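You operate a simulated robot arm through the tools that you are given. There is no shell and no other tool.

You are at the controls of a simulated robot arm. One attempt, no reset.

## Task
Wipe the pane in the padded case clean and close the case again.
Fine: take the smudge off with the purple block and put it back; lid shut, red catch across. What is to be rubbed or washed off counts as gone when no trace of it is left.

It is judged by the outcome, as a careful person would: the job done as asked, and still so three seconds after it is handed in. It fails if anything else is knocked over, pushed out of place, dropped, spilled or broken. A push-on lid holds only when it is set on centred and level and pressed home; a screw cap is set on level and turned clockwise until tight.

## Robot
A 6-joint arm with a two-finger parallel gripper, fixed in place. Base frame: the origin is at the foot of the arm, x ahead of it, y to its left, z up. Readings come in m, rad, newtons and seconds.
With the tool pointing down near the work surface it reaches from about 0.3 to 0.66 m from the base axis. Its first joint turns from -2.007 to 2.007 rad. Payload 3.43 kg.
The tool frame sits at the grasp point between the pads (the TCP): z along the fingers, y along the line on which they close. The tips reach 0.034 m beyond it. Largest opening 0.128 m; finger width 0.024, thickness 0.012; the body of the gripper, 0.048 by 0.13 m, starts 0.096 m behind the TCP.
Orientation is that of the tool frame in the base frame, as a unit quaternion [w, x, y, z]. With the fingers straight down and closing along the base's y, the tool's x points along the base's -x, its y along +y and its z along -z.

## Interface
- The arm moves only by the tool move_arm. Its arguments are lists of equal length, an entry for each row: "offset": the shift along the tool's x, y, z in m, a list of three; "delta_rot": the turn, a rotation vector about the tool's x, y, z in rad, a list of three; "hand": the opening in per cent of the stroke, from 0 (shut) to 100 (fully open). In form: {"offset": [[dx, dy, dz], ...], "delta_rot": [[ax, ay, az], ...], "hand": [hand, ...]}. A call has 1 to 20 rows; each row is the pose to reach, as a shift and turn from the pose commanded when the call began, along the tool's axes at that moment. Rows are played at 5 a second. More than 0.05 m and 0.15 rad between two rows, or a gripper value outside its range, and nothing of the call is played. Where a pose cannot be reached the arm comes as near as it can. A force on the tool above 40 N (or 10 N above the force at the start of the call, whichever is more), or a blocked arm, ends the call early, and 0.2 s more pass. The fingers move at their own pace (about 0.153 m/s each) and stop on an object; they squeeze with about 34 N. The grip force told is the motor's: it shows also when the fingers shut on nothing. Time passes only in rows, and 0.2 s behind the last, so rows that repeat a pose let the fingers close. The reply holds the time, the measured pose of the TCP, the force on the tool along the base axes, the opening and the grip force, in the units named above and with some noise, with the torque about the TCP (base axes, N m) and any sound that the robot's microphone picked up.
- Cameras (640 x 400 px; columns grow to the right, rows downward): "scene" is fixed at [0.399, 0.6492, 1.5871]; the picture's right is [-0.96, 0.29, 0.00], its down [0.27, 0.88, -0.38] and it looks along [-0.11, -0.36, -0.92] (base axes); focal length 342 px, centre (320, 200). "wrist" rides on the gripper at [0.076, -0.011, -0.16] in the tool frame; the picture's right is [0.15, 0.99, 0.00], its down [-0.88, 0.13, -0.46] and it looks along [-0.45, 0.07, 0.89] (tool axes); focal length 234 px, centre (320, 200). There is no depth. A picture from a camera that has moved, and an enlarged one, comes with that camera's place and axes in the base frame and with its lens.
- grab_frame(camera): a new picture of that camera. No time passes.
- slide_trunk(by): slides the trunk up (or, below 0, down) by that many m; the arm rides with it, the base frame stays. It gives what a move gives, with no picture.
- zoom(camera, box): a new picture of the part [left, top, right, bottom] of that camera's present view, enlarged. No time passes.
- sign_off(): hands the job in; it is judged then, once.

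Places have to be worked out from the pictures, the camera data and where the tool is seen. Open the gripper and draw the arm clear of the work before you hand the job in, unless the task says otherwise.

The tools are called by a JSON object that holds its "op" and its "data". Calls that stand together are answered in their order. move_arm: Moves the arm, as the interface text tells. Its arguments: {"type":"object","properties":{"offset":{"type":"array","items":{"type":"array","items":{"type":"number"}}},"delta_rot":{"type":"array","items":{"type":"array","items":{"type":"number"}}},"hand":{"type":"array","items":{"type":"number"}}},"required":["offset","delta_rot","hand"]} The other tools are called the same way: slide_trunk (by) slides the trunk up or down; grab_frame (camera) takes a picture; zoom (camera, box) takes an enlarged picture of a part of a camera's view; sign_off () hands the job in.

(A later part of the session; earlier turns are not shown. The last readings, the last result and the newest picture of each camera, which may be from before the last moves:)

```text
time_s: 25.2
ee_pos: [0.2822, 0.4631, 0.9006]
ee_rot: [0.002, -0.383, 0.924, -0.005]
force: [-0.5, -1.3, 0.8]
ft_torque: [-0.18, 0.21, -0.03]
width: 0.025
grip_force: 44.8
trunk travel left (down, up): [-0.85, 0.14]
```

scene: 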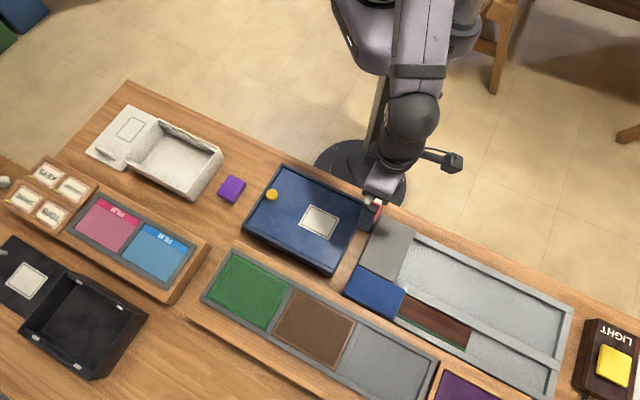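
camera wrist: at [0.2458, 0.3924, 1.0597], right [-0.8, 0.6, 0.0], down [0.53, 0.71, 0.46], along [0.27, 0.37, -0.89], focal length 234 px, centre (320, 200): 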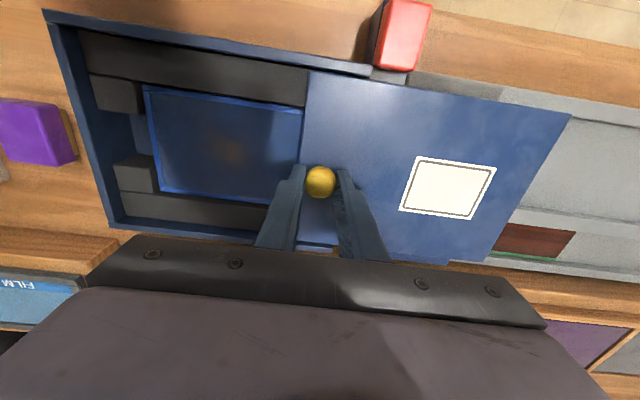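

Forces are near zero with the lid almost level; I open the fingers in place.

{"op": "move_arm", "data": {"offset": [[0, 0, 0], [0, 0, 0], [0, 0, 0]], "delta_rot": [[0, 0, 0], [0, 0, 0], [0, 0, 0]], "hand": [24, 36, 46]}}

{"op": "grab_frame", "data": {"camera": "wrist"}}

{"op": "zoom", "data": {"camera": "scene", "box": [280, 180, 460, 310]}}

```text
time_s: 26.0
ee_pos: [0.2821, 0.4626, 0.9001]
ee_rot: [0.002, -0.382, 0.924, -0.005]
force: [0.8, 0.6, 0.9]
ft_torque: [-0.01, 0.04, 0.01]
width: 0.0587
grip_force: 0.1
trunk travel left (down, up): [-0.85, 0.14]
```

```text
taken
camera wrist: at [0.2348, 0.4038, 1.0598], right [-0.8, 0.6, -0.01], down [0.53, 0.72, 0.45], along [0.28, 0.36, -0.89], focal length 234 px, centre (320, 200)
```

wrist: 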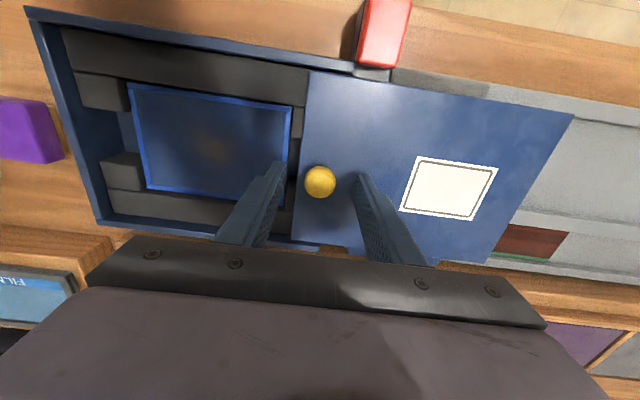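

```text
3.08 times, centred on (370, 245) of scene
camera zoom: at [0.399, 0.6492, 1.5871], right [-0.96, 0.29, 0.0], down [0.27, 0.88, -0.38], along [-0.11, -0.36, -0.92], focal length 1053 px, centre (166, 62)
```

zoom: 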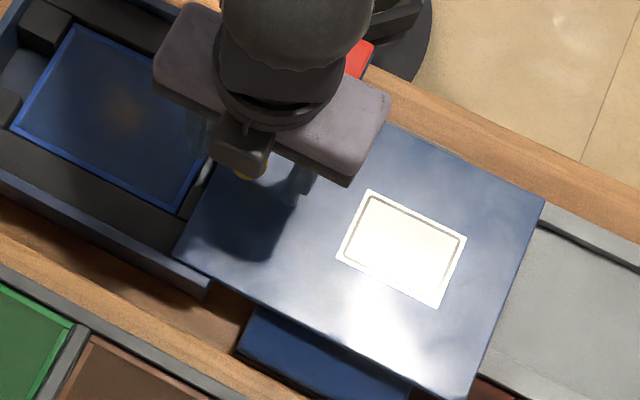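

The lid stays put. I rise straight up and look at the pane and the purple block.

{"op": "move_arm", "data": {"offset": [[0, 0, -0.02], [0, 0, -0.05], [0, 0, -0.09], [0, -0.04, -0.1], [0, -0.08, -0.1], [0, -0.12, -0.1]], "delta_rot": [[-0.01, 0, 0], [-0.01, 0, 0], [-0.01, 0, 0], [-0.01, 0, 0], [-0.01, 0, 0], [-0.01, 0, 0]], "hand": [50, 50, 50, 60, 80, 100]}}

{"op": "grab_frame", "data": {"camera": "wrist"}}

{"op": "zoom", "data": {"camera": "wrist", "box": [220, 80, 400, 220]}}

{"op": "zoom", "data": {"camera": "scene", "box": [200, 140, 420, 280]}}

```text
time_s: 27.4
ee_pos: [0.3666, 0.3784, 1.0017]
ee_rot: [-0.001, -0.383, 0.924, 0.0]
force: [-0.1, -0.1, 0.3]
ft_torque: [0.0, 0.05, 0.04]
width: 0.1283
grip_force: 0.1
trunk travel left (down, up): [-0.85, 0.14]
```

```text
taken
camera wrist: at [0.3204, 0.3182, 1.1602], right [-0.8, 0.6, 0.0], down [0.53, 0.72, 0.46], along [0.27, 0.37, -0.89], focal length 234 px, centre (320, 200)
```

wrist: 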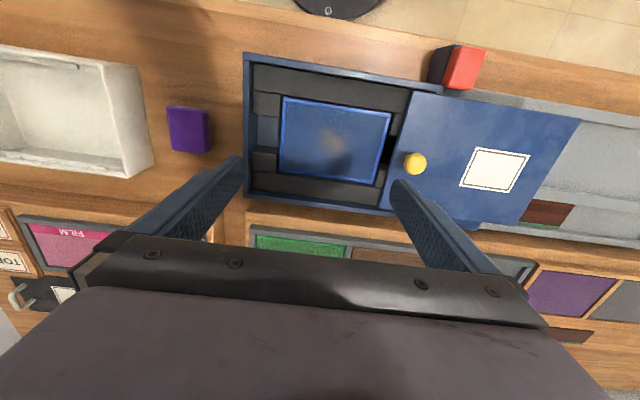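

```text
2.86 times, centred on (310, 150) of wrist
camera zoom: at [0.3204, 0.3182, 1.1602], right [-0.8, 0.6, 0.0], down [0.53, 0.72, 0.46], along [0.27, 0.37, -0.89], focal length 669 px, centre (349, 343)
```

zoom: 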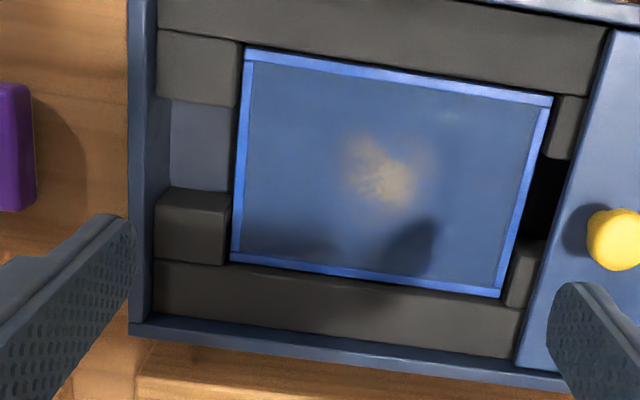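

```text
2.86 times, centred on (310, 210) of scene
camera zoom: at [0.399, 0.6492, 1.5871], right [-0.96, 0.29, 0.0], down [0.27, 0.88, -0.38], along [-0.11, -0.36, -0.92], focal length 978 px, centre (349, 171)
```

zoom: 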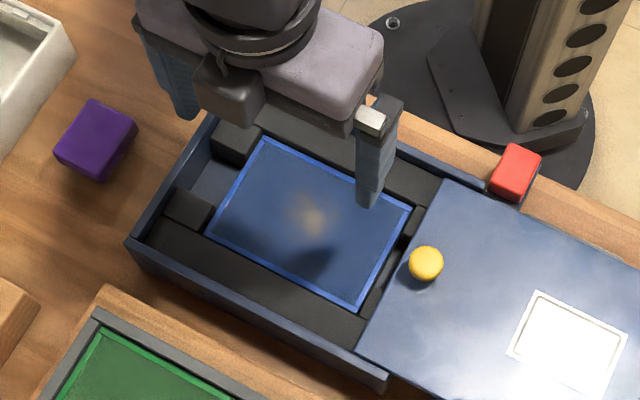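

The smudge is a patch roughly at (0.352, 0.387), well within the opened area. Next I go above the purple block at about (0.507, 0.257) for a close look.

{"op": "move_arm", "data": {"offset": [[-0.002, -0.04, 0], [-0.005, -0.08, 0], [-0.008, -0.12, 0], [-0.012, -0.16, 0.01], [-0.0135, -0.185, 0.03]], "delta_rot": [[0, 0, 0], [0, 0, 0], [0, 0, 0], [0, 0, 0], [0, 0, 0]], "hand": [80, 80, 80, 80, 80]}}

{"op": "grab_frame", "data": {"camera": "wrist"}}

{"op": "zoom", "data": {"camera": "wrist", "box": [220, 80, 440, 220]}}

{"op": "zoom", "data": {"camera": "scene", "box": [160, 120, 340, 240]}}

```text
time_s: 28.6
ee_pos: [0.5053, 0.2568, 0.9726]
ee_rot: [0.0, -0.384, 0.923, 0.0]
force: [-1.0, -0.3, 0.8]
ft_torque: [-0.02, -0.02, 0.0]
width: 0.1025
grip_force: 0.2
trunk travel left (down, up): [-0.85, 0.14]
```

```text
taken
camera wrist: at [0.4606, 0.1957, 1.1314], right [-0.8, 0.59, 0.0], down [0.53, 0.72, 0.46], along [0.27, 0.37, -0.89], focal length 234 px, centre (320, 200)
```

wrist: 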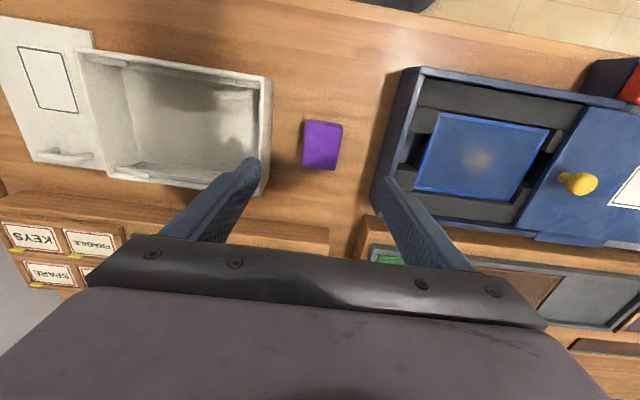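

```text
2.86 times, centred on (330, 150) of wrist
camera zoom: at [0.4606, 0.1957, 1.1314], right [-0.8, 0.59, 0.0], down [0.53, 0.72, 0.46], along [0.27, 0.37, -0.89], focal length 669 px, centre (291, 343)
```

zoom: 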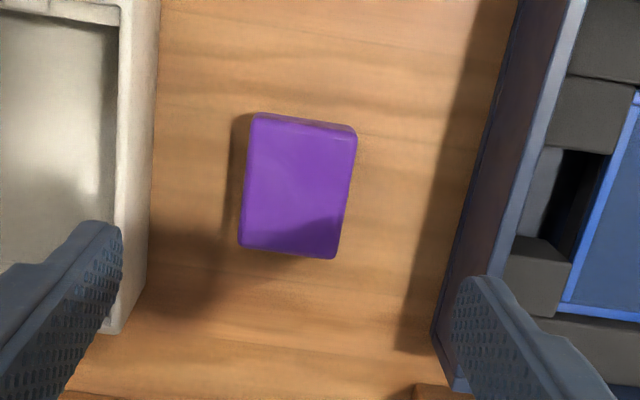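

```text
3.33 times, centred on (250, 180) of scene
camera zoom: at [0.399, 0.6492, 1.5871], right [-0.96, 0.29, 0.0], down [0.27, 0.88, -0.38], along [-0.11, -0.36, -0.92], focal length 1140 px, centre (553, 267)
```

zoom: 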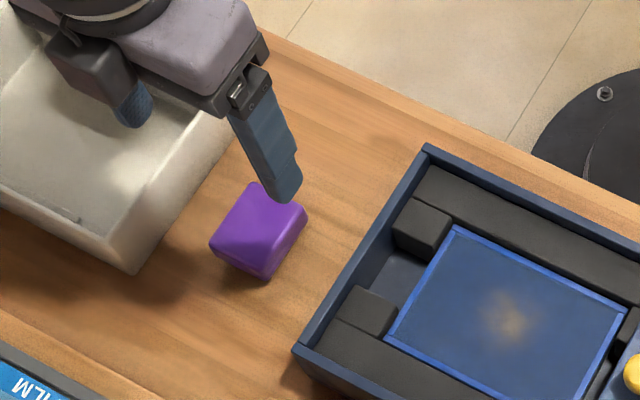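

The purple block lies square with the cases, about 0.045 x 0.06 m, centred near (0.5045, 0.2615). I centre over it, narrow the hand so it clears the white case, and go down to just above it for a check.

{"op": "move_arm", "data": {"offset": [[-0.003, 0.0035, 0.03], [-0.003, 0.0035, 0.06], [-0.003, 0.0035, 0.09], [-0.003, 0.0035, 0.11]], "delta_rot": [[0, 0, 0], [0, 0, 0], [0, 0, 0], [0, 0, 0]], "hand": [58, 58, 58, 58]}}

{"op": "zoom", "data": {"camera": "wrist", "box": [200, 80, 440, 240]}}

{"op": "zoom", "data": {"camera": "scene", "box": [160, 120, 340, 240]}}

```text
time_s: 29.6
ee_pos: [0.5046, 0.2616, 0.8632]
ee_rot: [0.0, -0.383, 0.924, 0.0]
force: [-0.2, -0.3, -0.5]
ft_torque: [-0.03, 0.01, 0.01]
width: 0.0741
grip_force: 0.1
trunk travel left (down, up): [-0.85, 0.14]
```

```text
2.50 times, centred on (320, 160) of wrist
camera zoom: at [0.4594, 0.2012, 1.0222], right [-0.8, 0.6, 0.0], down [0.53, 0.71, 0.46], along [0.27, 0.37, -0.89], focal length 585 px, centre (320, 300)
```

zoom: 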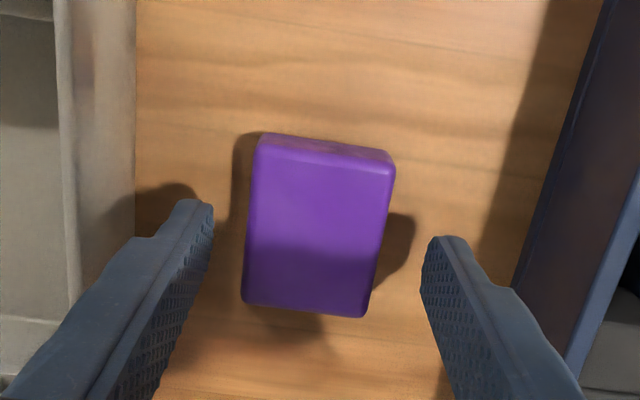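

```text
3.33 times, centred on (250, 180) of scene
camera zoom: at [0.399, 0.6492, 1.5871], right [-0.96, 0.29, 0.0], down [0.27, 0.88, -0.38], along [-0.11, -0.36, -0.92], focal length 1140 px, centre (553, 267)
```

zoom: 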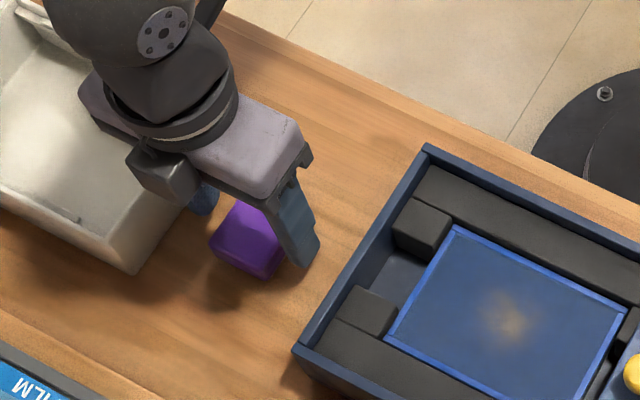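

Well centred. I lower 3 cm so the pads overlap the block's upper half and close.

{"op": "move_arm", "data": {"offset": [[0, 0, 0.01], [0, 0, 0.02], [0, 0, 0.026], [0, 0, 0.031], [0, 0, 0.031], [0, 0, 0.031], [0, 0, 0.031]], "delta_rot": [[0, 0, 0], [0, 0, 0], [0, 0, 0], [0, 0, 0], [0, 0, 0], [0, 0, 0], [0, 0, 0]], "hand": [58, 58, 58, 58, 40, 25, 25]}}

{"op": "zoom", "data": {"camera": "wrist", "box": [200, 80, 440, 240]}}

{"op": "zoom", "data": {"camera": "scene", "box": [180, 140, 300, 220]}}

```text
time_s: 31.2
ee_pos: [0.5068, 0.2643, 0.8337]
ee_rot: [0.005, -0.383, 0.924, 0.0]
force: [-2.3, 7.8, 29.3]
ft_torque: [0.52, 0.92, 0.04]
width: 0.0473
grip_force: 34.1
trunk travel left (down, up): [-0.85, 0.14]
```

```text
2.50 times, centred on (320, 160) of wrist
camera zoom: at [0.4594, 0.2029, 0.9925], right [-0.8, 0.6, 0.0], down [0.53, 0.71, 0.46], along [0.28, 0.37, -0.89], focal length 585 px, centre (320, 300)
```

zoom: 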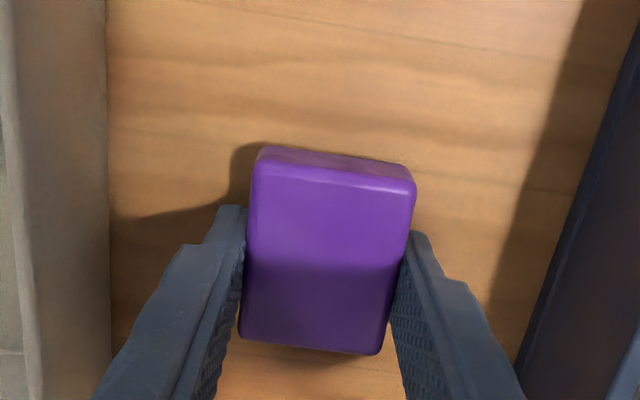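

```text
5.00 times, centred on (240, 180) of scene
camera zoom: at [0.399, 0.6492, 1.5871], right [-0.96, 0.29, 0.0], down [0.27, 0.88, -0.38], along [-0.11, -0.36, -0.92], focal length 1711 px, centre (720, 300)
```

zoom: 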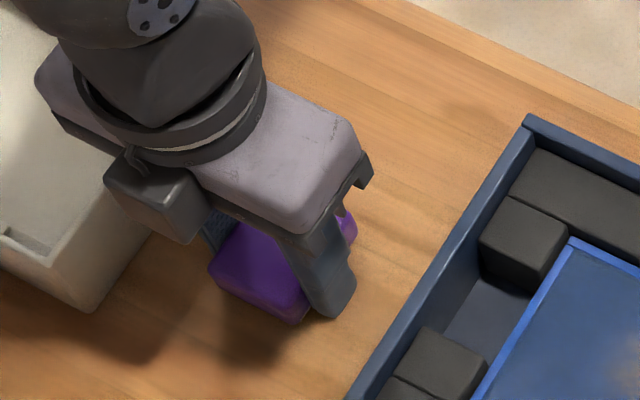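

The fingertips reached the table (29 N up), so table is z≈0.80 and the block top ≈0.827. The pads must sit higher for wiping, so I open, raise 1 cm and grip again.

{"op": "move_arm", "data": {"offset": [[0, 0, -0.002], [0, 0, -0.01], [0, 0, -0.01], [0, 0, -0.01], [0, 0, -0.01], [0, 0, -0.01]], "delta_rot": [[0, 0, 0], [0, 0, 0], [0, 0, 0], [0, 0, 0], [0, 0, 0], [0, 0, 0]], "hand": [45, 48, 48, 40, 25, 25]}}

{"op": "zoom", "data": {"camera": "wrist", "box": [200, 80, 440, 240]}}

```text
time_s: 32.6
ee_pos: [0.5072, 0.2624, 0.8395]
ee_rot: [0.0, -0.382, 0.924, -0.001]
force: [-0.7, 0.4, -0.6]
ft_torque: [0.02, -0.03, -0.05]
width: 0.0469
grip_force: 34.0
trunk travel left (down, up): [-0.85, 0.14]
```

```text
2.50 times, centred on (320, 160) of wrist
camera zoom: at [0.4608, 0.2023, 0.9995], right [-0.8, 0.6, 0.0], down [0.53, 0.72, 0.46], along [0.27, 0.37, -0.89], focal length 585 px, centre (320, 300)
```

zoom: 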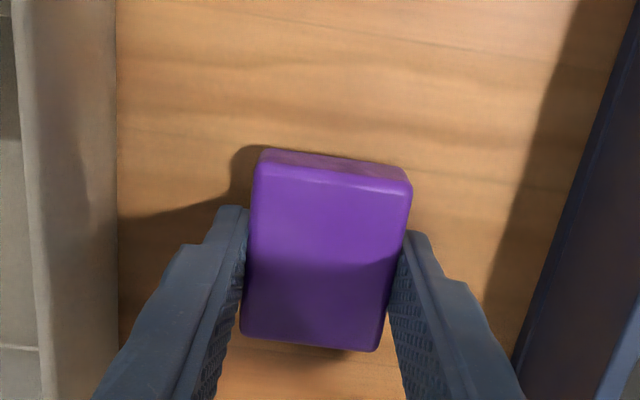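

Tips sit only ~6 mm above the table; I regrip 4 mm higher for safe clearance over the pane and its frame.

{"op": "move_arm", "data": {"offset": [[0, 0, 0], [0, 0, -0.004], [0, 0, -0.004], [0, 0, -0.004], [0, 0, -0.004]], "delta_rot": [[0, 0, 0], [0, 0, 0], [0, 0, 0], [0, 0, 0], [0, 0, 0]], "hand": [45, 46, 40, 25, 25]}}

{"op": "zoom", "data": {"camera": "scene", "box": [180, 140, 300, 220]}}

```text
time_s: 33.8
ee_pos: [0.507, 0.2631, 0.8435]
ee_rot: [0.0, -0.382, 0.924, 0.0]
force: [-0.5, 0.4, -0.4]
ft_torque: [0.0, 0.0, 0.0]
width: 0.0472
grip_force: 33.7
trunk travel left (down, up): [-0.85, 0.14]
```

```text
5.00 times, centred on (240, 180) of scene
camera zoom: at [0.399, 0.6492, 1.5871], right [-0.96, 0.29, 0.0], down [0.27, 0.88, -0.38], along [-0.11, -0.36, -0.92], focal length 1711 px, centre (720, 300)
```

zoom: 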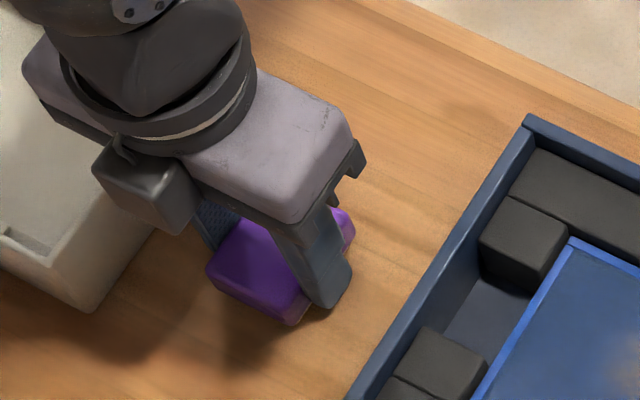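

Gripped with pads ~10 mm above the block's sole. I lift it and carry it over the smudge, staying well above the case rim.

{"op": "move_arm", "data": {"offset": [[0, 0, -0.02], [0, 0, -0.05], [0, 0, -0.08], [0.002, 0.04, -0.08], [0.007, 0.08, -0.08], [0.012, 0.12, -0.08], [0.017, 0.16, -0.08], [0.0219, 0.1973, -0.08]], "delta_rot": [[0, 0, 0], [0, 0, 0], [0, 0, 0], [0, 0, 0], [0, 0, 0], [0, 0, 0], [0, 0, 0], [0, 0, 0]], "hand": [25, 25, 25, 25, 25, 25, 25, 25]}}

{"op": "grab_frame", "data": {"camera": "wrist"}}

{"op": "zoom", "data": {"camera": "scene", "box": [200, 140, 420, 280]}}

```text
time_s: 35.6
ee_pos: [0.3494, 0.387, 0.9254]
ee_rot: [0.001, -0.382, 0.924, 0.0]
force: [-0.3, 0.0, -0.3]
ft_torque: [-0.04, -0.01, -0.02]
width: 0.0472
grip_force: 34.4
trunk travel left (down, up): [-0.85, 0.14]
```

```text
taken
camera wrist: at [0.3039, 0.3268, 1.0848], right [-0.8, 0.6, 0.0], down [0.53, 0.72, 0.46], along [0.27, 0.37, -0.89], focal length 234 px, centre (320, 200)
```

wrist: 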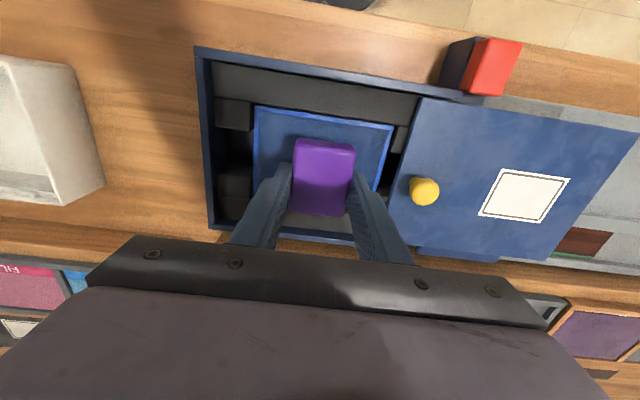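

```text
2.86 times, centred on (310, 210) of scene
camera zoom: at [0.399, 0.6492, 1.5871], right [-0.96, 0.29, 0.0], down [0.27, 0.88, -0.38], along [-0.11, -0.36, -0.92], focal length 978 px, centre (349, 171)
```

zoom: 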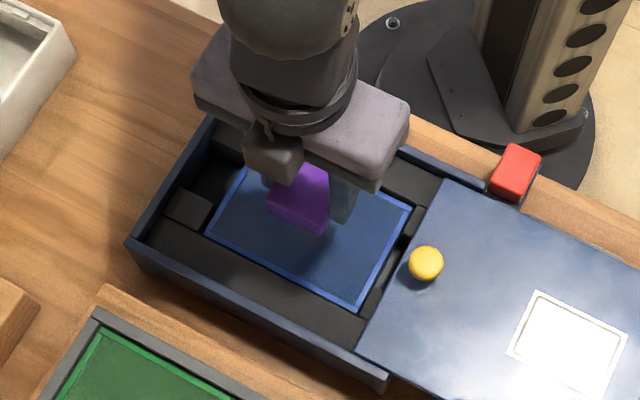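

The block hangs over the pane; pane spans u 0.043–0.187, v 0.036–0.140 and the smudge is nearly at its middle. I centre on it and lower to just above where I expect the glass.

{"op": "move_arm", "data": {"offset": [[-0.0045, -0.001, 0.012], [-0.0045, -0.001, 0.024], [-0.0045, -0.001, 0.034], [-0.0045, -0.001, 0.04]], "delta_rot": [[0, 0, 0], [0, 0, 0], [0, 0, 0], [0, 0, 0]], "hand": [25, 25, 25, 25]}}

{"op": "zoom", "data": {"camera": "wrist", "box": [160, 60, 440, 240]}}

{"op": "zoom", "data": {"camera": "scene", "box": [240, 160, 360, 250]}}

```text
time_s: 36.6
ee_pos: [0.3547, 0.3891, 0.886]
ee_rot: [0.001, -0.382, 0.924, 0.0]
force: [-0.5, -0.6, 6.5]
ft_torque: [-0.22, 0.16, -0.01]
width: 0.0467
grip_force: 34.4
trunk travel left (down, up): [-0.85, 0.14]
```

```text
2.22 times, centred on (300, 150) of wrist
camera zoom: at [0.3094, 0.3284, 1.0451], right [-0.8, 0.6, 0.0], down [0.53, 0.71, 0.46], along [0.27, 0.37, -0.89], focal length 520 px, centre (364, 311)
```

zoom: 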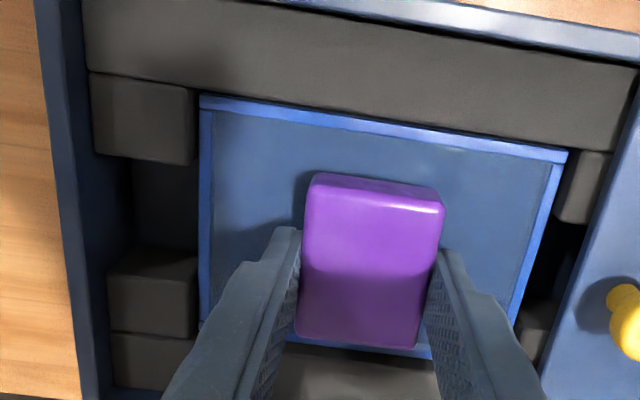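

```text
4.44 times, centred on (300, 205) of scene
camera zoom: at [0.399, 0.6492, 1.5871], right [-0.96, 0.29, 0.0], down [0.27, 0.88, -0.38], along [-0.11, -0.36, -0.92], focal length 1521 px, centre (409, 178)
```

zoom: 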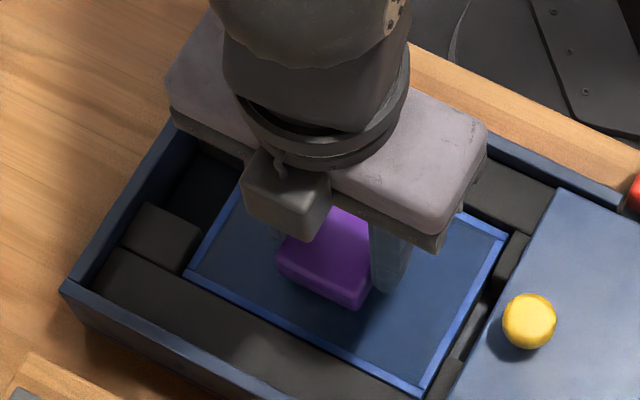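

Contact with the glass at TCP z≈0.886 with about 6.5 N. I rub with this light pressure in overlapping strokes along the pane, within its frame.

{"op": "move_arm", "data": {"offset": [[0.003, 0.006, 0.0003], [0.003, 0.015, 0.0005], [0.003, 0.024, 0.0005], [0.003, 0.012, 0.0005], [0.003, 0, 0.0005], [0.003, -0.012, 0.0005], [0.003, -0.021, 0.0005], [0.01, -0.021, 0.0005], [0.01, -0.01, 0.0005], [0.01, 0.002, 0.0005], [0.01, 0.013, 0.0005], [0.01, 0.024, 0.0005], [0.003, 0.024, 0.0005], [-0.006, 0.024, 0.0005], [-0.006, 0.012, 0.0005], [-0.006, 0, 0.0005], [-0.006, -0.012, 0.0005], [-0.006, -0.021, 0.0005], [0.003, -0.01, 0.0005], [0.003, 0.002, 0.0005]], "delta_rot": [[0, 0, 0], [0, 0, 0], [0, 0, 0], [0, 0, 0], [0, 0, 0], [0, 0, 0], [0, 0, 0], [0, 0, 0], [0, 0, 0], [0, 0, 0], [0, 0, 0], [0, 0, 0], [0, 0, 0], [0, 0, 0], [0, 0, 0], [0, 0, 0], [0, 0, 0], [0, 0, 0], [0, 0, 0], [0, 0, 0]], "hand": [25, 25, 25, 25, 25, 25, 25, 25, 25, 25, 25, 25, 25, 25, 25, 25, 25, 25, 25, 25]}}

{"op": "zoom", "data": {"camera": "wrist", "box": [160, 60, 440, 240]}}

```text
time_s: 40.8
ee_pos: [0.3499, 0.3856, 0.8852]
ee_rot: [0.001, -0.384, 0.923, 0.001]
force: [2.9, -2.5, 17.1]
ft_torque: [-0.16, -0.11, 0.03]
width: 0.0469
grip_force: 33.7
trunk travel left (down, up): [-0.85, 0.14]
```

```text
2.22 times, centred on (300, 150) of wrist
camera zoom: at [0.3045, 0.3254, 1.0438], right [-0.8, 0.6, 0.0], down [0.53, 0.72, 0.46], along [0.27, 0.37, -0.89], focal length 520 px, centre (364, 311)
```

zoom: 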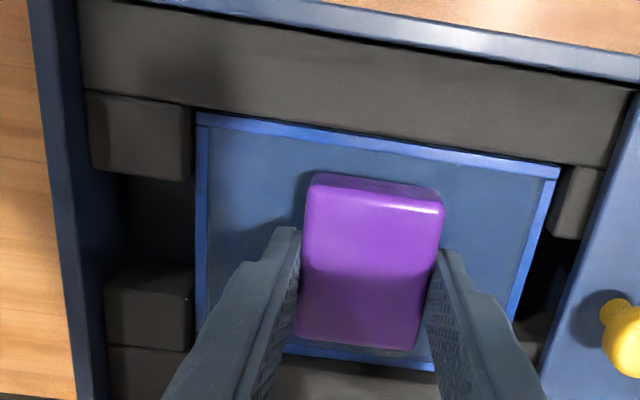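

The strokes went through with 17 N at the end. I lift and move aside to inspect the pane.

{"op": "move_arm", "data": {"offset": [[0, 0, -0.02], [0, 0, -0.05], [0, 0, -0.09], [0, -0.04, -0.1], [0, -0.08, -0.1], [0, -0.12, -0.1]], "delta_rot": [[0, 0, 0], [0, 0, 0], [0, 0, 0], [0, 0, 0], [0, 0, 0], [0, 0, 0]], "hand": [25, 25, 25, 25, 25, 25]}}

{"op": "zoom", "data": {"camera": "wrist", "box": [340, 60, 520, 200]}}

{"op": "zoom", "data": {"camera": "scene", "box": [240, 160, 360, 260]}}

{"op": "grab_frame", "data": {"camera": "wrist"}}

```text
time_s: 42.2
ee_pos: [0.4375, 0.3015, 0.9845]
ee_rot: [-0.001, -0.383, 0.924, 0.001]
force: [1.1, 0.6, 0.0]
ft_torque: [0.04, 0.0, -0.02]
width: 0.047
grip_force: 34.0
trunk travel left (down, up): [-0.85, 0.14]
```

```text
2.86 times, centred on (430, 130) of wrist
camera zoom: at [0.3914, 0.2406, 1.1437], right [-0.8, 0.6, 0.0], down [0.53, 0.72, 0.46], along [0.27, 0.37, -0.89], focal length 669 px, centre (6, 400)
```

zoom: 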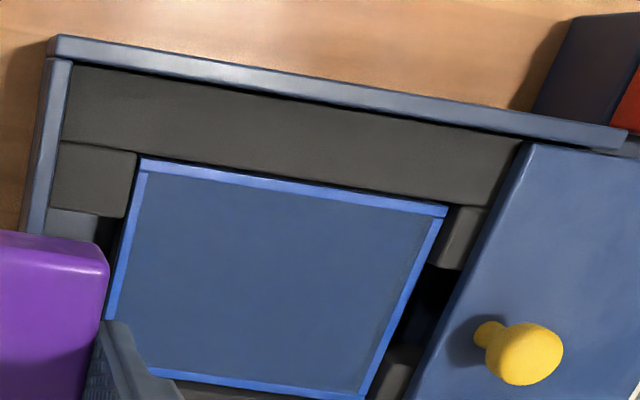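

```text
4.00 times, centred on (300, 210) of scene
camera zoom: at [0.399, 0.6492, 1.5871], right [-0.96, 0.29, 0.0], down [0.27, 0.88, -0.38], along [-0.11, -0.36, -0.92], focal length 1369 px, centre (400, 160)
```

zoom: 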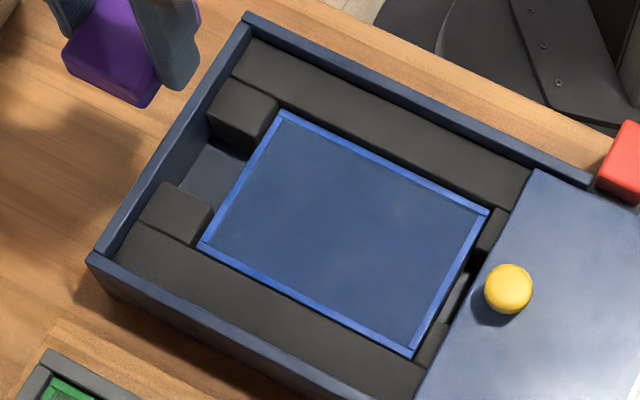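

```text
taken
camera wrist: at [0.3914, 0.2406, 1.1437], right [-0.8, 0.6, 0.0], down [0.53, 0.72, 0.46], along [0.27, 0.37, -0.89], focal length 234 px, centre (320, 200)
```

wrist: 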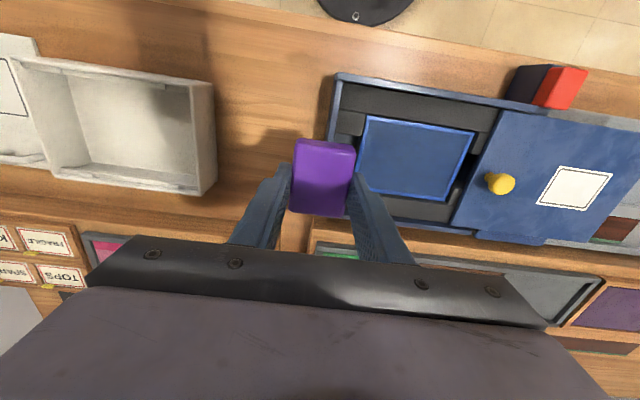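

The pane looks clean. I zoom tighter to make sure no faint trace is left.

{"op": "zoom", "data": {"camera": "scene", "box": [275, 185, 345, 250]}}

{"op": "zoom", "data": {"camera": "wrist", "box": [360, 110, 480, 205]}}

```text
6.15 times, centred on (310, 218) of scene
camera zoom: at [0.399, 0.6492, 1.5871], right [-0.96, 0.29, 0.0], down [0.27, 0.88, -0.38], along [-0.11, -0.36, -0.92], focal length 2106 px, centre (382, 92)
```

zoom: 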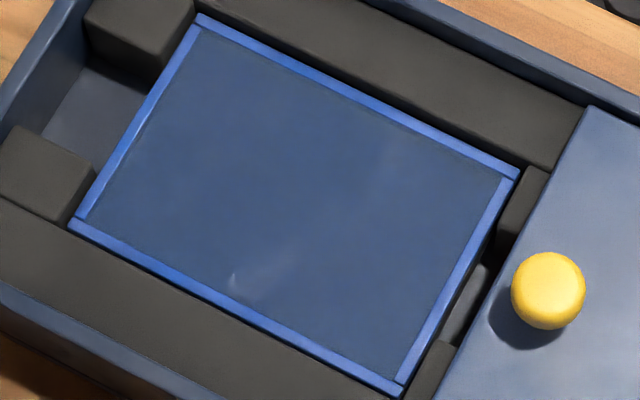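

```text
4.21 times, centred on (420, 158) of wrist
camera zoom: at [0.3914, 0.2406, 1.1437], right [-0.8, 0.6, 0.0], down [0.53, 0.72, 0.46], along [0.27, 0.37, -0.89], focal length 986 px, centre (-101, 379)
```

zoom: 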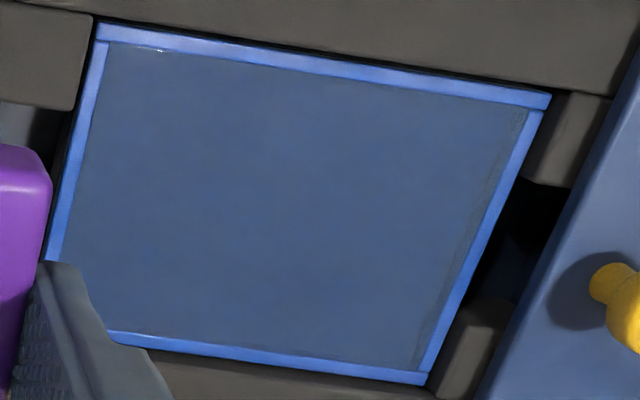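

There is a faint light fleck near the lower edge in the scene view, absent in the wrist view. I zoom on just that spot to tell glare from residue.

{"op": "zoom", "data": {"camera": "scene", "box": [285, 215, 315, 235]}}

{"op": "zoom", "data": {"camera": "wrist", "box": [380, 165, 440, 205]}}

```text
16.00 times, centred on (300, 225) of scene
camera zoom: at [0.399, 0.6492, 1.5871], right [-0.96, 0.29, 0.0], down [0.27, 0.88, -0.38], along [-0.11, -0.36, -0.92], focal length 5474 px, centre (640, -200)
```

zoom: 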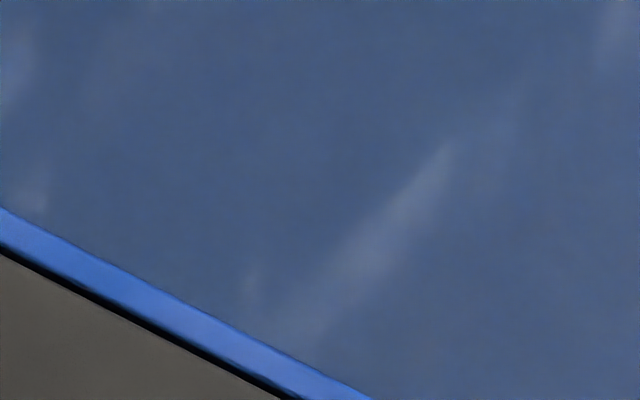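

```text
10.00 times, centred on (410, 185) of wrist
camera zoom: at [0.3914, 0.2406, 1.1437], right [-0.8, 0.6, 0.0], down [0.53, 0.72, 0.46], along [0.27, 0.37, -0.89], focal length 2342 px, centre (-580, 350)
```

zoom: 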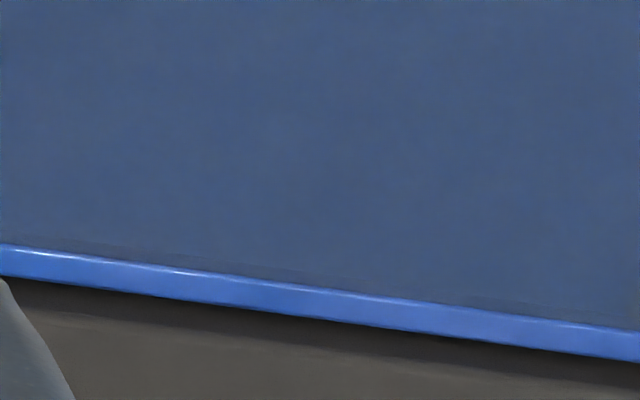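

That fleck shifts between renderings and is absent from the wrist view, so it is glare; the tan smudge is gone. For certainty I make one more, wider pass over the pane at the same light pressure.

{"op": "move_arm", "data": {"offset": [[0, 0.04, 0], [0, 0.08, 0], [0, 0.12, 0], [0, 0.12, 0.04], [0, 0.12, 0.08], [0, 0.12, 0.095], [0, 0.12, 0.0992], [-0.01, 0.12, 0.0992], [-0.02, 0.12, 0.0992], [-0.02, 0.134, 0.0992], [-0.02, 0.147, 0.0992], [-0.02, 0.133, 0.0992], [-0.02, 0.12, 0.0992], [-0.02, 0.106, 0.0992], [-0.02, 0.093, 0.0992], [-0.008, 0.093, 0.0992], [-0.008, 0.107, 0.0992], [-0.008, 0.12, 0.0992], [-0.008, 0.134, 0.0992], [-0.008, 0.147, 0.0992]], "delta_rot": [[0, 0, 0], [0, 0, 0], [0, 0, 0], [0, 0, 0], [0, 0, 0], [0, 0, 0], [0, 0, 0], [0, 0, 0], [0, 0, 0], [0, 0, 0], [0, 0, 0], [0, 0, 0], [0, 0, 0], [0, 0, 0], [0, 0, 0], [0, 0, 0], [0, 0, 0], [0, 0, 0], [0, 0, 0], [0, 0, 0]], "hand": [25, 25, 25, 25, 25, 25, 25, 25, 25, 25, 25, 25, 25, 25, 25, 25, 25, 25, 25, 25]}}

{"op": "zoom", "data": {"camera": "scene", "box": [240, 160, 360, 260]}}

```text
time_s: 46.4
ee_pos: [0.3381, 0.4136, 0.8861]
ee_rot: [0.0, -0.382, 0.924, 0.0]
force: [1.2, -0.4, 8.7]
ft_torque: [-0.07, -0.11, -0.01]
width: 0.047
grip_force: 34.2
trunk travel left (down, up): [-0.85, 0.14]
```

```text
4.00 times, centred on (300, 210) of scene
camera zoom: at [0.399, 0.6492, 1.5871], right [-0.96, 0.29, 0.0], down [0.27, 0.88, -0.38], along [-0.11, -0.36, -0.92], focal length 1369 px, centre (400, 160)
```

zoom: 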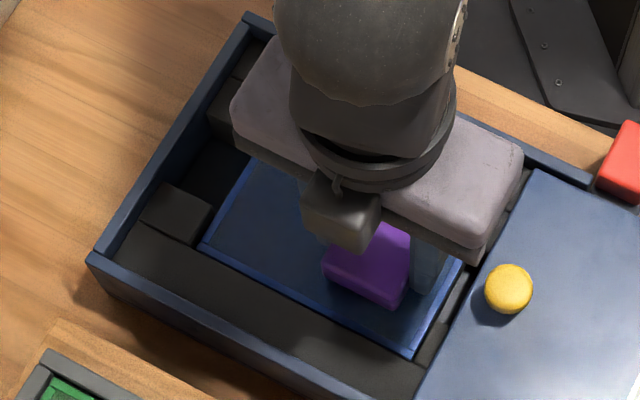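

Contact is steady at 9 N. I finish with a pass along the pane's near side, then lift and move back toward the block's place.

{"op": "move_arm", "data": {"offset": [[0.008, 0, 0], [0.016, 0, 0], [0.016, -0.013, 0], [0.016, -0.027, 0], [0.016, -0.04, 0], [0.016, -0.053, 0], [0.008, -0.053, 0], [0.008, -0.04, 0], [0.008, -0.027, 0], [0.008, -0.027, -0.02], [0.008, -0.027, -0.05], [0.008, -0.027, -0.08], [0.008, -0.06, -0.09], [0.008, -0.1, -0.09], [0.008, -0.14, -0.09]], "delta_rot": [[0, 0, 0], [0, 0, 0], [0, 0, 0], [0, 0, 0], [0, 0, 0], [0, 0, 0], [0, 0, 0], [0, 0, 0], [0, 0, 0], [0, 0, 0], [0, 0, 0], [0, 0, 0], [0, 0, 0], [0, 0, 0], [0, 0, 0]], "hand": [25, 25, 25, 25, 25, 25, 25, 25, 25, 25, 25, 25, 25, 25, 25]}}

{"op": "zoom", "data": {"camera": "scene", "box": [240, 160, 360, 260]}}

{"op": "zoom", "data": {"camera": "wrist", "box": [340, 60, 520, 200]}}

```text
time_s: 49.6
ee_pos: [0.4318, 0.3063, 0.975]
ee_rot: [0.001, -0.383, 0.924, 0.0]
force: [0.2, -1.3, -0.8]
ft_torque: [0.04, 0.01, 0.02]
width: 0.0471
grip_force: 34.5
trunk travel left (down, up): [-0.85, 0.14]
```

```text
4.00 times, centred on (300, 210) of scene
camera zoom: at [0.399, 0.6492, 1.5871], right [-0.96, 0.29, 0.0], down [0.27, 0.88, -0.38], along [-0.11, -0.36, -0.92], focal length 1369 px, centre (400, 160)
```

zoom: 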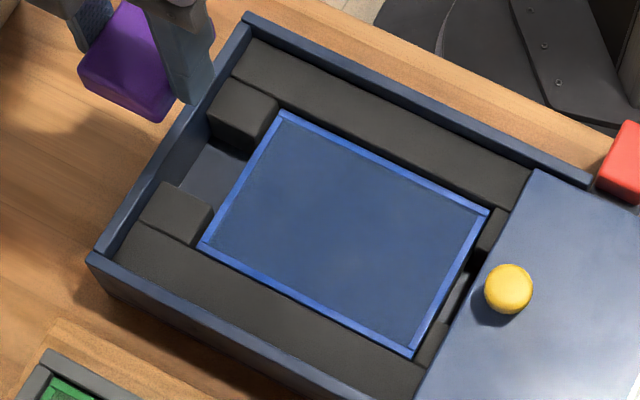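

```text
2.86 times, centred on (430, 130) of wrist
camera zoom: at [0.3862, 0.2461, 1.1341], right [-0.8, 0.6, 0.0], down [0.53, 0.71, 0.46], along [0.27, 0.37, -0.89], focal length 669 px, centre (6, 400)
```

zoom: 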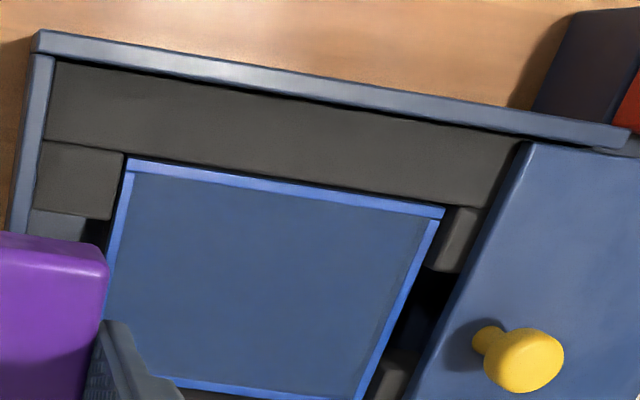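

Pane is spotless and unmoved. Now I take the block back to its place: TCP (0.506, 0.262), lowering first to just above table contact.

{"op": "move_arm", "data": {"offset": [[-0.01, -0.04, 0], [-0.0212, -0.0838, 0], [-0.0212, -0.0838, 0.04], [-0.0212, -0.0838, 0.08], [-0.0212, -0.0838, 0.11], [-0.0212, -0.0838, 0.122], [-0.0212, -0.0838, 0.128]], "delta_rot": [[0, 0, 0], [0, 0, 0], [0, 0, 0], [0, 0, 0], [0, 0, 0], [0, 0, 0], [0, 0, 0]], "hand": [25, 25, 25, 25, 25, 25, 25]}}

```text
time_s: 51.2
ee_pos: [0.5059, 0.2632, 0.8462]
ee_rot: [0.0, -0.383, 0.924, 0.0]
force: [-0.4, -0.5, -1.1]
ft_torque: [0.02, -0.02, -0.03]
width: 0.0467
grip_force: 34.0
trunk travel left (down, up): [-0.85, 0.14]
```

No contact yet at 0.846; I ease down in small steps.

{"op": "move_arm", "data": {"offset": [[0, 0, 0.001], [0, 0, 0.002], [0, 0, 0.003]], "delta_rot": [[0, 0, 0], [0, 0, 0], [0, 0, 0]], "hand": [25, 25, 25]}}

```text
time_s: 52.0
ee_pos: [0.5073, 0.2639, 0.8442]
ee_rot: [0.0, -0.383, 0.924, 0.0]
force: [-0.1, -0.6, 0.1]
ft_torque: [-0.04, 0.01, 0.0]
width: 0.0468
grip_force: 34.4
trunk travel left (down, up): [-0.85, 0.14]
```

Force is still about zero at 0.844; another millimetre and a half.

{"op": "move_arm", "data": {"offset": [[0, 0, 0.0008], [0, 0, 0.0016]], "delta_rot": [[0, 0, 0], [0, 0, 0]], "hand": [25, 25]}}

{"op": "zoom", "data": {"camera": "scene", "box": [180, 140, 300, 220]}}

```text
time_s: 52.6
ee_pos: [0.5077, 0.2634, 0.844]
ee_rot: [0.002, -0.383, 0.924, 0.001]
force: [-1.3, -1.5, 4.0]
ft_torque: [0.01, 0.03, 0.01]
width: 0.0472
grip_force: 33.8
trunk travel left (down, up): [-0.85, 0.14]
```

```text
5.00 times, centred on (240, 180) of scene
camera zoom: at [0.399, 0.6492, 1.5871], right [-0.96, 0.29, 0.0], down [0.27, 0.88, -0.38], along [-0.11, -0.36, -0.92], focal length 1711 px, centre (720, 300)
```

zoom: 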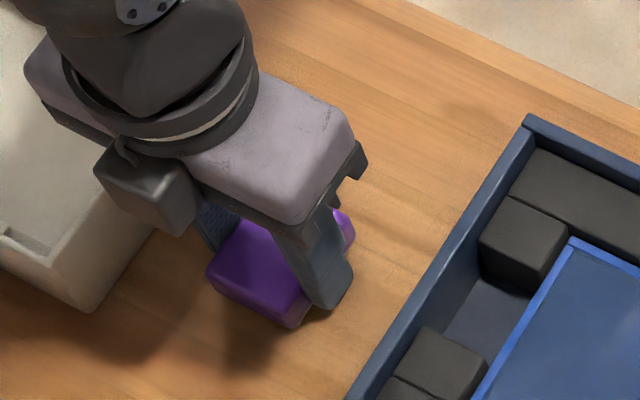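

The block touches down with 4 N. I open symmetrically and rise straight up, then compare its place with the first picture.

{"op": "move_arm", "data": {"offset": [[0, 0, 0], [0, 0, 0], [0, 0, -0.03], [0, 0, -0.07], [0, 0, -0.11], [0, 0.04, -0.12], [0, 0.08, -0.12]], "delta_rot": [[0, 0, 0], [0, 0, 0], [0, 0, 0], [0, 0, 0], [0, 0, 0], [0, 0, 0], [0, 0, 0]], "hand": [44, 52, 55, 55, 55, 50, 50]}}

{"op": "zoom", "data": {"camera": "scene", "box": [200, 140, 420, 280]}}

{"op": "grab_frame", "data": {"camera": "wrist"}}

```text
time_s: 54.2
ee_pos: [0.4496, 0.3216, 0.96]
ee_rot: [0.0, -0.382, 0.924, 0.001]
force: [-0.5, 0.7, 0.4]
ft_torque: [-0.06, -0.02, -0.02]
width: 0.0638
grip_force: 0.0
trunk travel left (down, up): [-0.85, 0.14]
```

```text
2.86 times, centred on (310, 210) of scene
camera zoom: at [0.399, 0.6492, 1.5871], right [-0.96, 0.29, 0.0], down [0.27, 0.88, -0.38], along [-0.11, -0.36, -0.92], focal length 978 px, centre (349, 171)
```

zoom: 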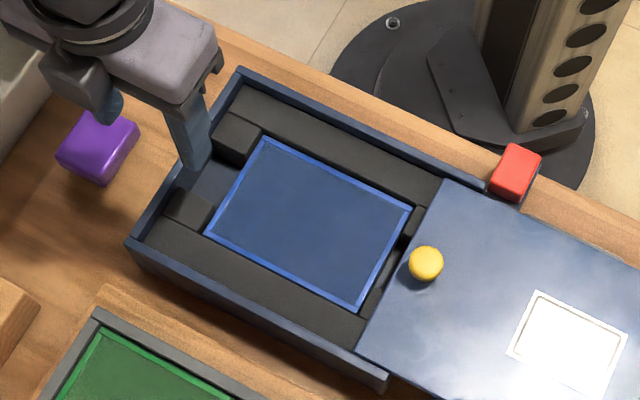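

```text
taken
camera wrist: at [0.4026, 0.2618, 1.1198], right [-0.8, 0.6, 0.0], down [0.53, 0.71, 0.46], along [0.27, 0.37, -0.89], focal length 234 px, centre (320, 200)
```

wrist: 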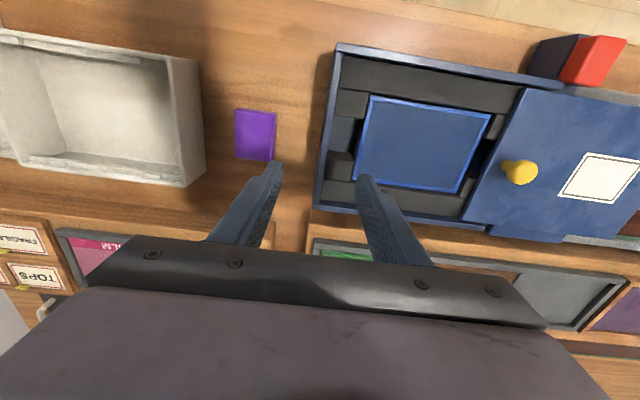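

The block is back within 2–3 mm of its first place. Now I return above the knob where I released it, (0.282, 0.4626).

{"op": "move_arm", "data": {"offset": [[0.003, 0.04, 0], [0.007, 0.08, 0], [0.01, 0.12, 0], [0.014, 0.16, 0], [0.017, 0.2, 0], [0.0187, 0.2181, 0], [0.0187, 0.2181, 0.02]], "delta_rot": [[0, 0, 0], [0, 0, 0], [0, 0, 0], [0, 0, 0], [0, 0, 0], [0, 0, 0], [0, 0, 0]], "hand": [50, 50, 50, 50, 50, 50, 50]}}

{"op": "zoom", "data": {"camera": "wrist", "box": [200, 80, 440, 240]}}

```text
time_s: 55.8
ee_pos: [0.2826, 0.4622, 0.9405]
ee_rot: [0.0, -0.383, 0.924, 0.0]
force: [0.3, 1.3, -0.8]
ft_torque: [0.0, 0.0, 0.02]
width: 0.0639
grip_force: 0.1
trunk travel left (down, up): [-0.85, 0.14]
```

```text
2.50 times, centred on (320, 160) of wrist
camera zoom: at [0.236, 0.402, 1.0993], right [-0.8, 0.6, 0.0], down [0.53, 0.72, 0.46], along [0.27, 0.37, -0.89], focal length 585 px, centre (320, 300)
```

zoom: 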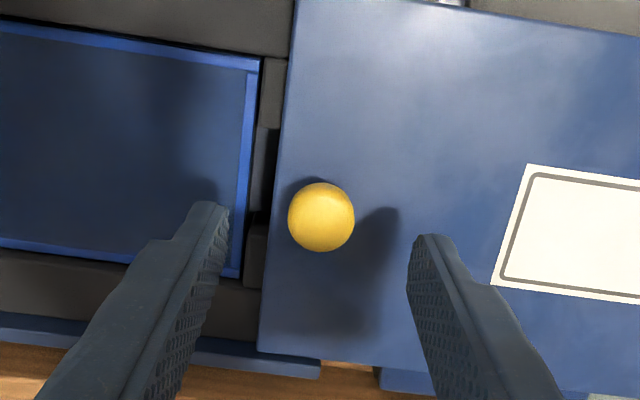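

The knob is centred between the fingers. I lower to the earlier grip height and close.

{"op": "move_arm", "data": {"offset": [[0, 0, 0.015], [0, 0, 0.03], [0, 0, 0.04], [0, 0, 0.04], [0, 0, 0.04], [0, 0, 0.04]], "delta_rot": [[0, 0, 0], [0, 0, 0], [0, 0, 0], [0, 0, 0], [0, 0, 0], [0, 0, 0]], "hand": [50, 50, 50, 25, 8, 8]}}

```text
time_s: 57.2
ee_pos: [0.2832, 0.4621, 0.9006]
ee_rot: [0.0, -0.382, 0.924, 0.0]
force: [0.1, 0.2, 0.2]
ft_torque: [0.17, -0.18, 0.03]
width: 0.0253
grip_force: 45.3
trunk travel left (down, up): [-0.85, 0.14]
```

Knob held, forces near zero. I slide the lid back toward the closed end in stages; the full travel is about 0.183 m.

{"op": "move_arm", "data": {"offset": [[0, -0.008, 0], [0, -0.018, 0], [0, -0.028, 0], [0, -0.038, 0], [0, -0.048, 0], [0, -0.058, 0]], "delta_rot": [[0, 0, 0], [0, 0, 0], [0, 0, 0], [0, 0, 0], [0, 0, 0], [0, 0, 0]], "hand": [8, 8, 8, 8, 8, 8]}}

{"op": "zoom", "data": {"camera": "scene", "box": [220, 140, 460, 310]}}

```text
time_s: 58.6
ee_pos: [0.3215, 0.4201, 0.9013]
ee_rot: [-0.002, -0.382, 0.924, -0.001]
force: [-0.3, 1.3, -11.8]
ft_torque: [0.12, 0.03, 0.03]
width: 0.0252
grip_force: 44.6
trunk travel left (down, up): [-0.85, 0.14]
```

```text
2.35 times, centred on (340, 225) of scene
camera zoom: at [0.399, 0.6492, 1.5871], right [-0.96, 0.29, 0.0], down [0.27, 0.88, -0.38], along [-0.11, -0.36, -0.92], focal length 805 px, centre (273, 141)
```

zoom: 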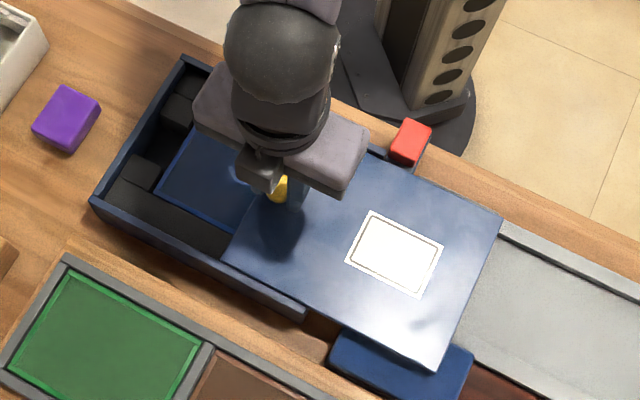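

The hand is again slightly high (12 N downward pull); I ease down 1 mm and continue sliding.

{"op": "move_arm", "data": {"offset": [[0, -0.003, 0.001], [0, -0.012, 0.001], [0, -0.022, 0.001], [0, -0.032, 0.001], [0, -0.042, 0.001], [0, -0.052, 0.001], [0, -0.062, 0.001]], "delta_rot": [[0, 0, 0], [0, 0, 0], [0, 0, 0], [0, 0, 0], [0, 0, 0], [0, 0, 0], [0, 0, 0]], "hand": [8, 8, 8, 8, 8, 8, 8]}}

{"op": "zoom", "data": {"camera": "scene", "box": [220, 140, 460, 310]}}

```text
time_s: 60.2
ee_pos: [0.3664, 0.3769, 0.9004]
ee_rot: [0.001, -0.383, 0.924, 0.001]
force: [1.2, 1.1, 3.8]
ft_torque: [-0.61, 0.78, 0.03]
width: 0.0249
grip_force: 45.4
trunk travel left (down, up): [-0.85, 0.14]
```

```text
2.35 times, centred on (340, 225) of scene
camera zoom: at [0.399, 0.6492, 1.5871], right [-0.96, 0.29, 0.0], down [0.27, 0.88, -0.38], along [-0.11, -0.36, -0.92], focal length 805 px, centre (273, 141)
```

zoom: 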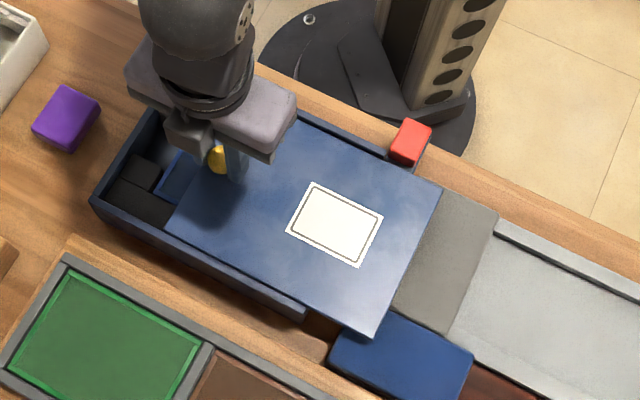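

About 6.5 cm to go; forces are small though there is some roll torque. I raise 0.5 mm and continue slowly.

{"op": "move_arm", "data": {"offset": [[0, -0.006, -0.0005], [0, -0.014, -0.0005], [0, -0.022, -0.0005], [0, -0.03, -0.0005], [0, -0.038, -0.0005], [0, -0.046, -0.0005], [0, -0.054, -0.0005]], "delta_rot": [[0, 0, 0], [0, 0, 0], [0, 0, 0], [0, 0, 0], [0, 0, 0], [0, 0, 0], [0, 0, 0]], "hand": [8, 8, 8, 8, 8, 8, 8]}}

{"op": "zoom", "data": {"camera": "scene", "box": [220, 140, 460, 310]}}

```text
time_s: 61.8
ee_pos: [0.4037, 0.3371, 0.9012]
ee_rot: [-0.001, -0.382, 0.924, -0.001]
force: [1.2, 1.3, -13.0]
ft_torque: [0.31, -0.11, -0.03]
width: 0.0249
grip_force: 44.6
trunk travel left (down, up): [-0.85, 0.14]
```

```text
2.35 times, centred on (340, 225) of scene
camera zoom: at [0.399, 0.6492, 1.5871], right [-0.96, 0.29, 0.0], down [0.27, 0.88, -0.38], along [-0.11, -0.36, -0.92], focal length 805 px, centre (273, 141)
```

zoom: 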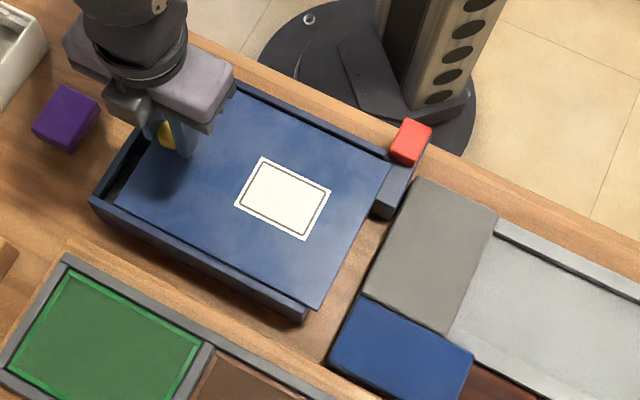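

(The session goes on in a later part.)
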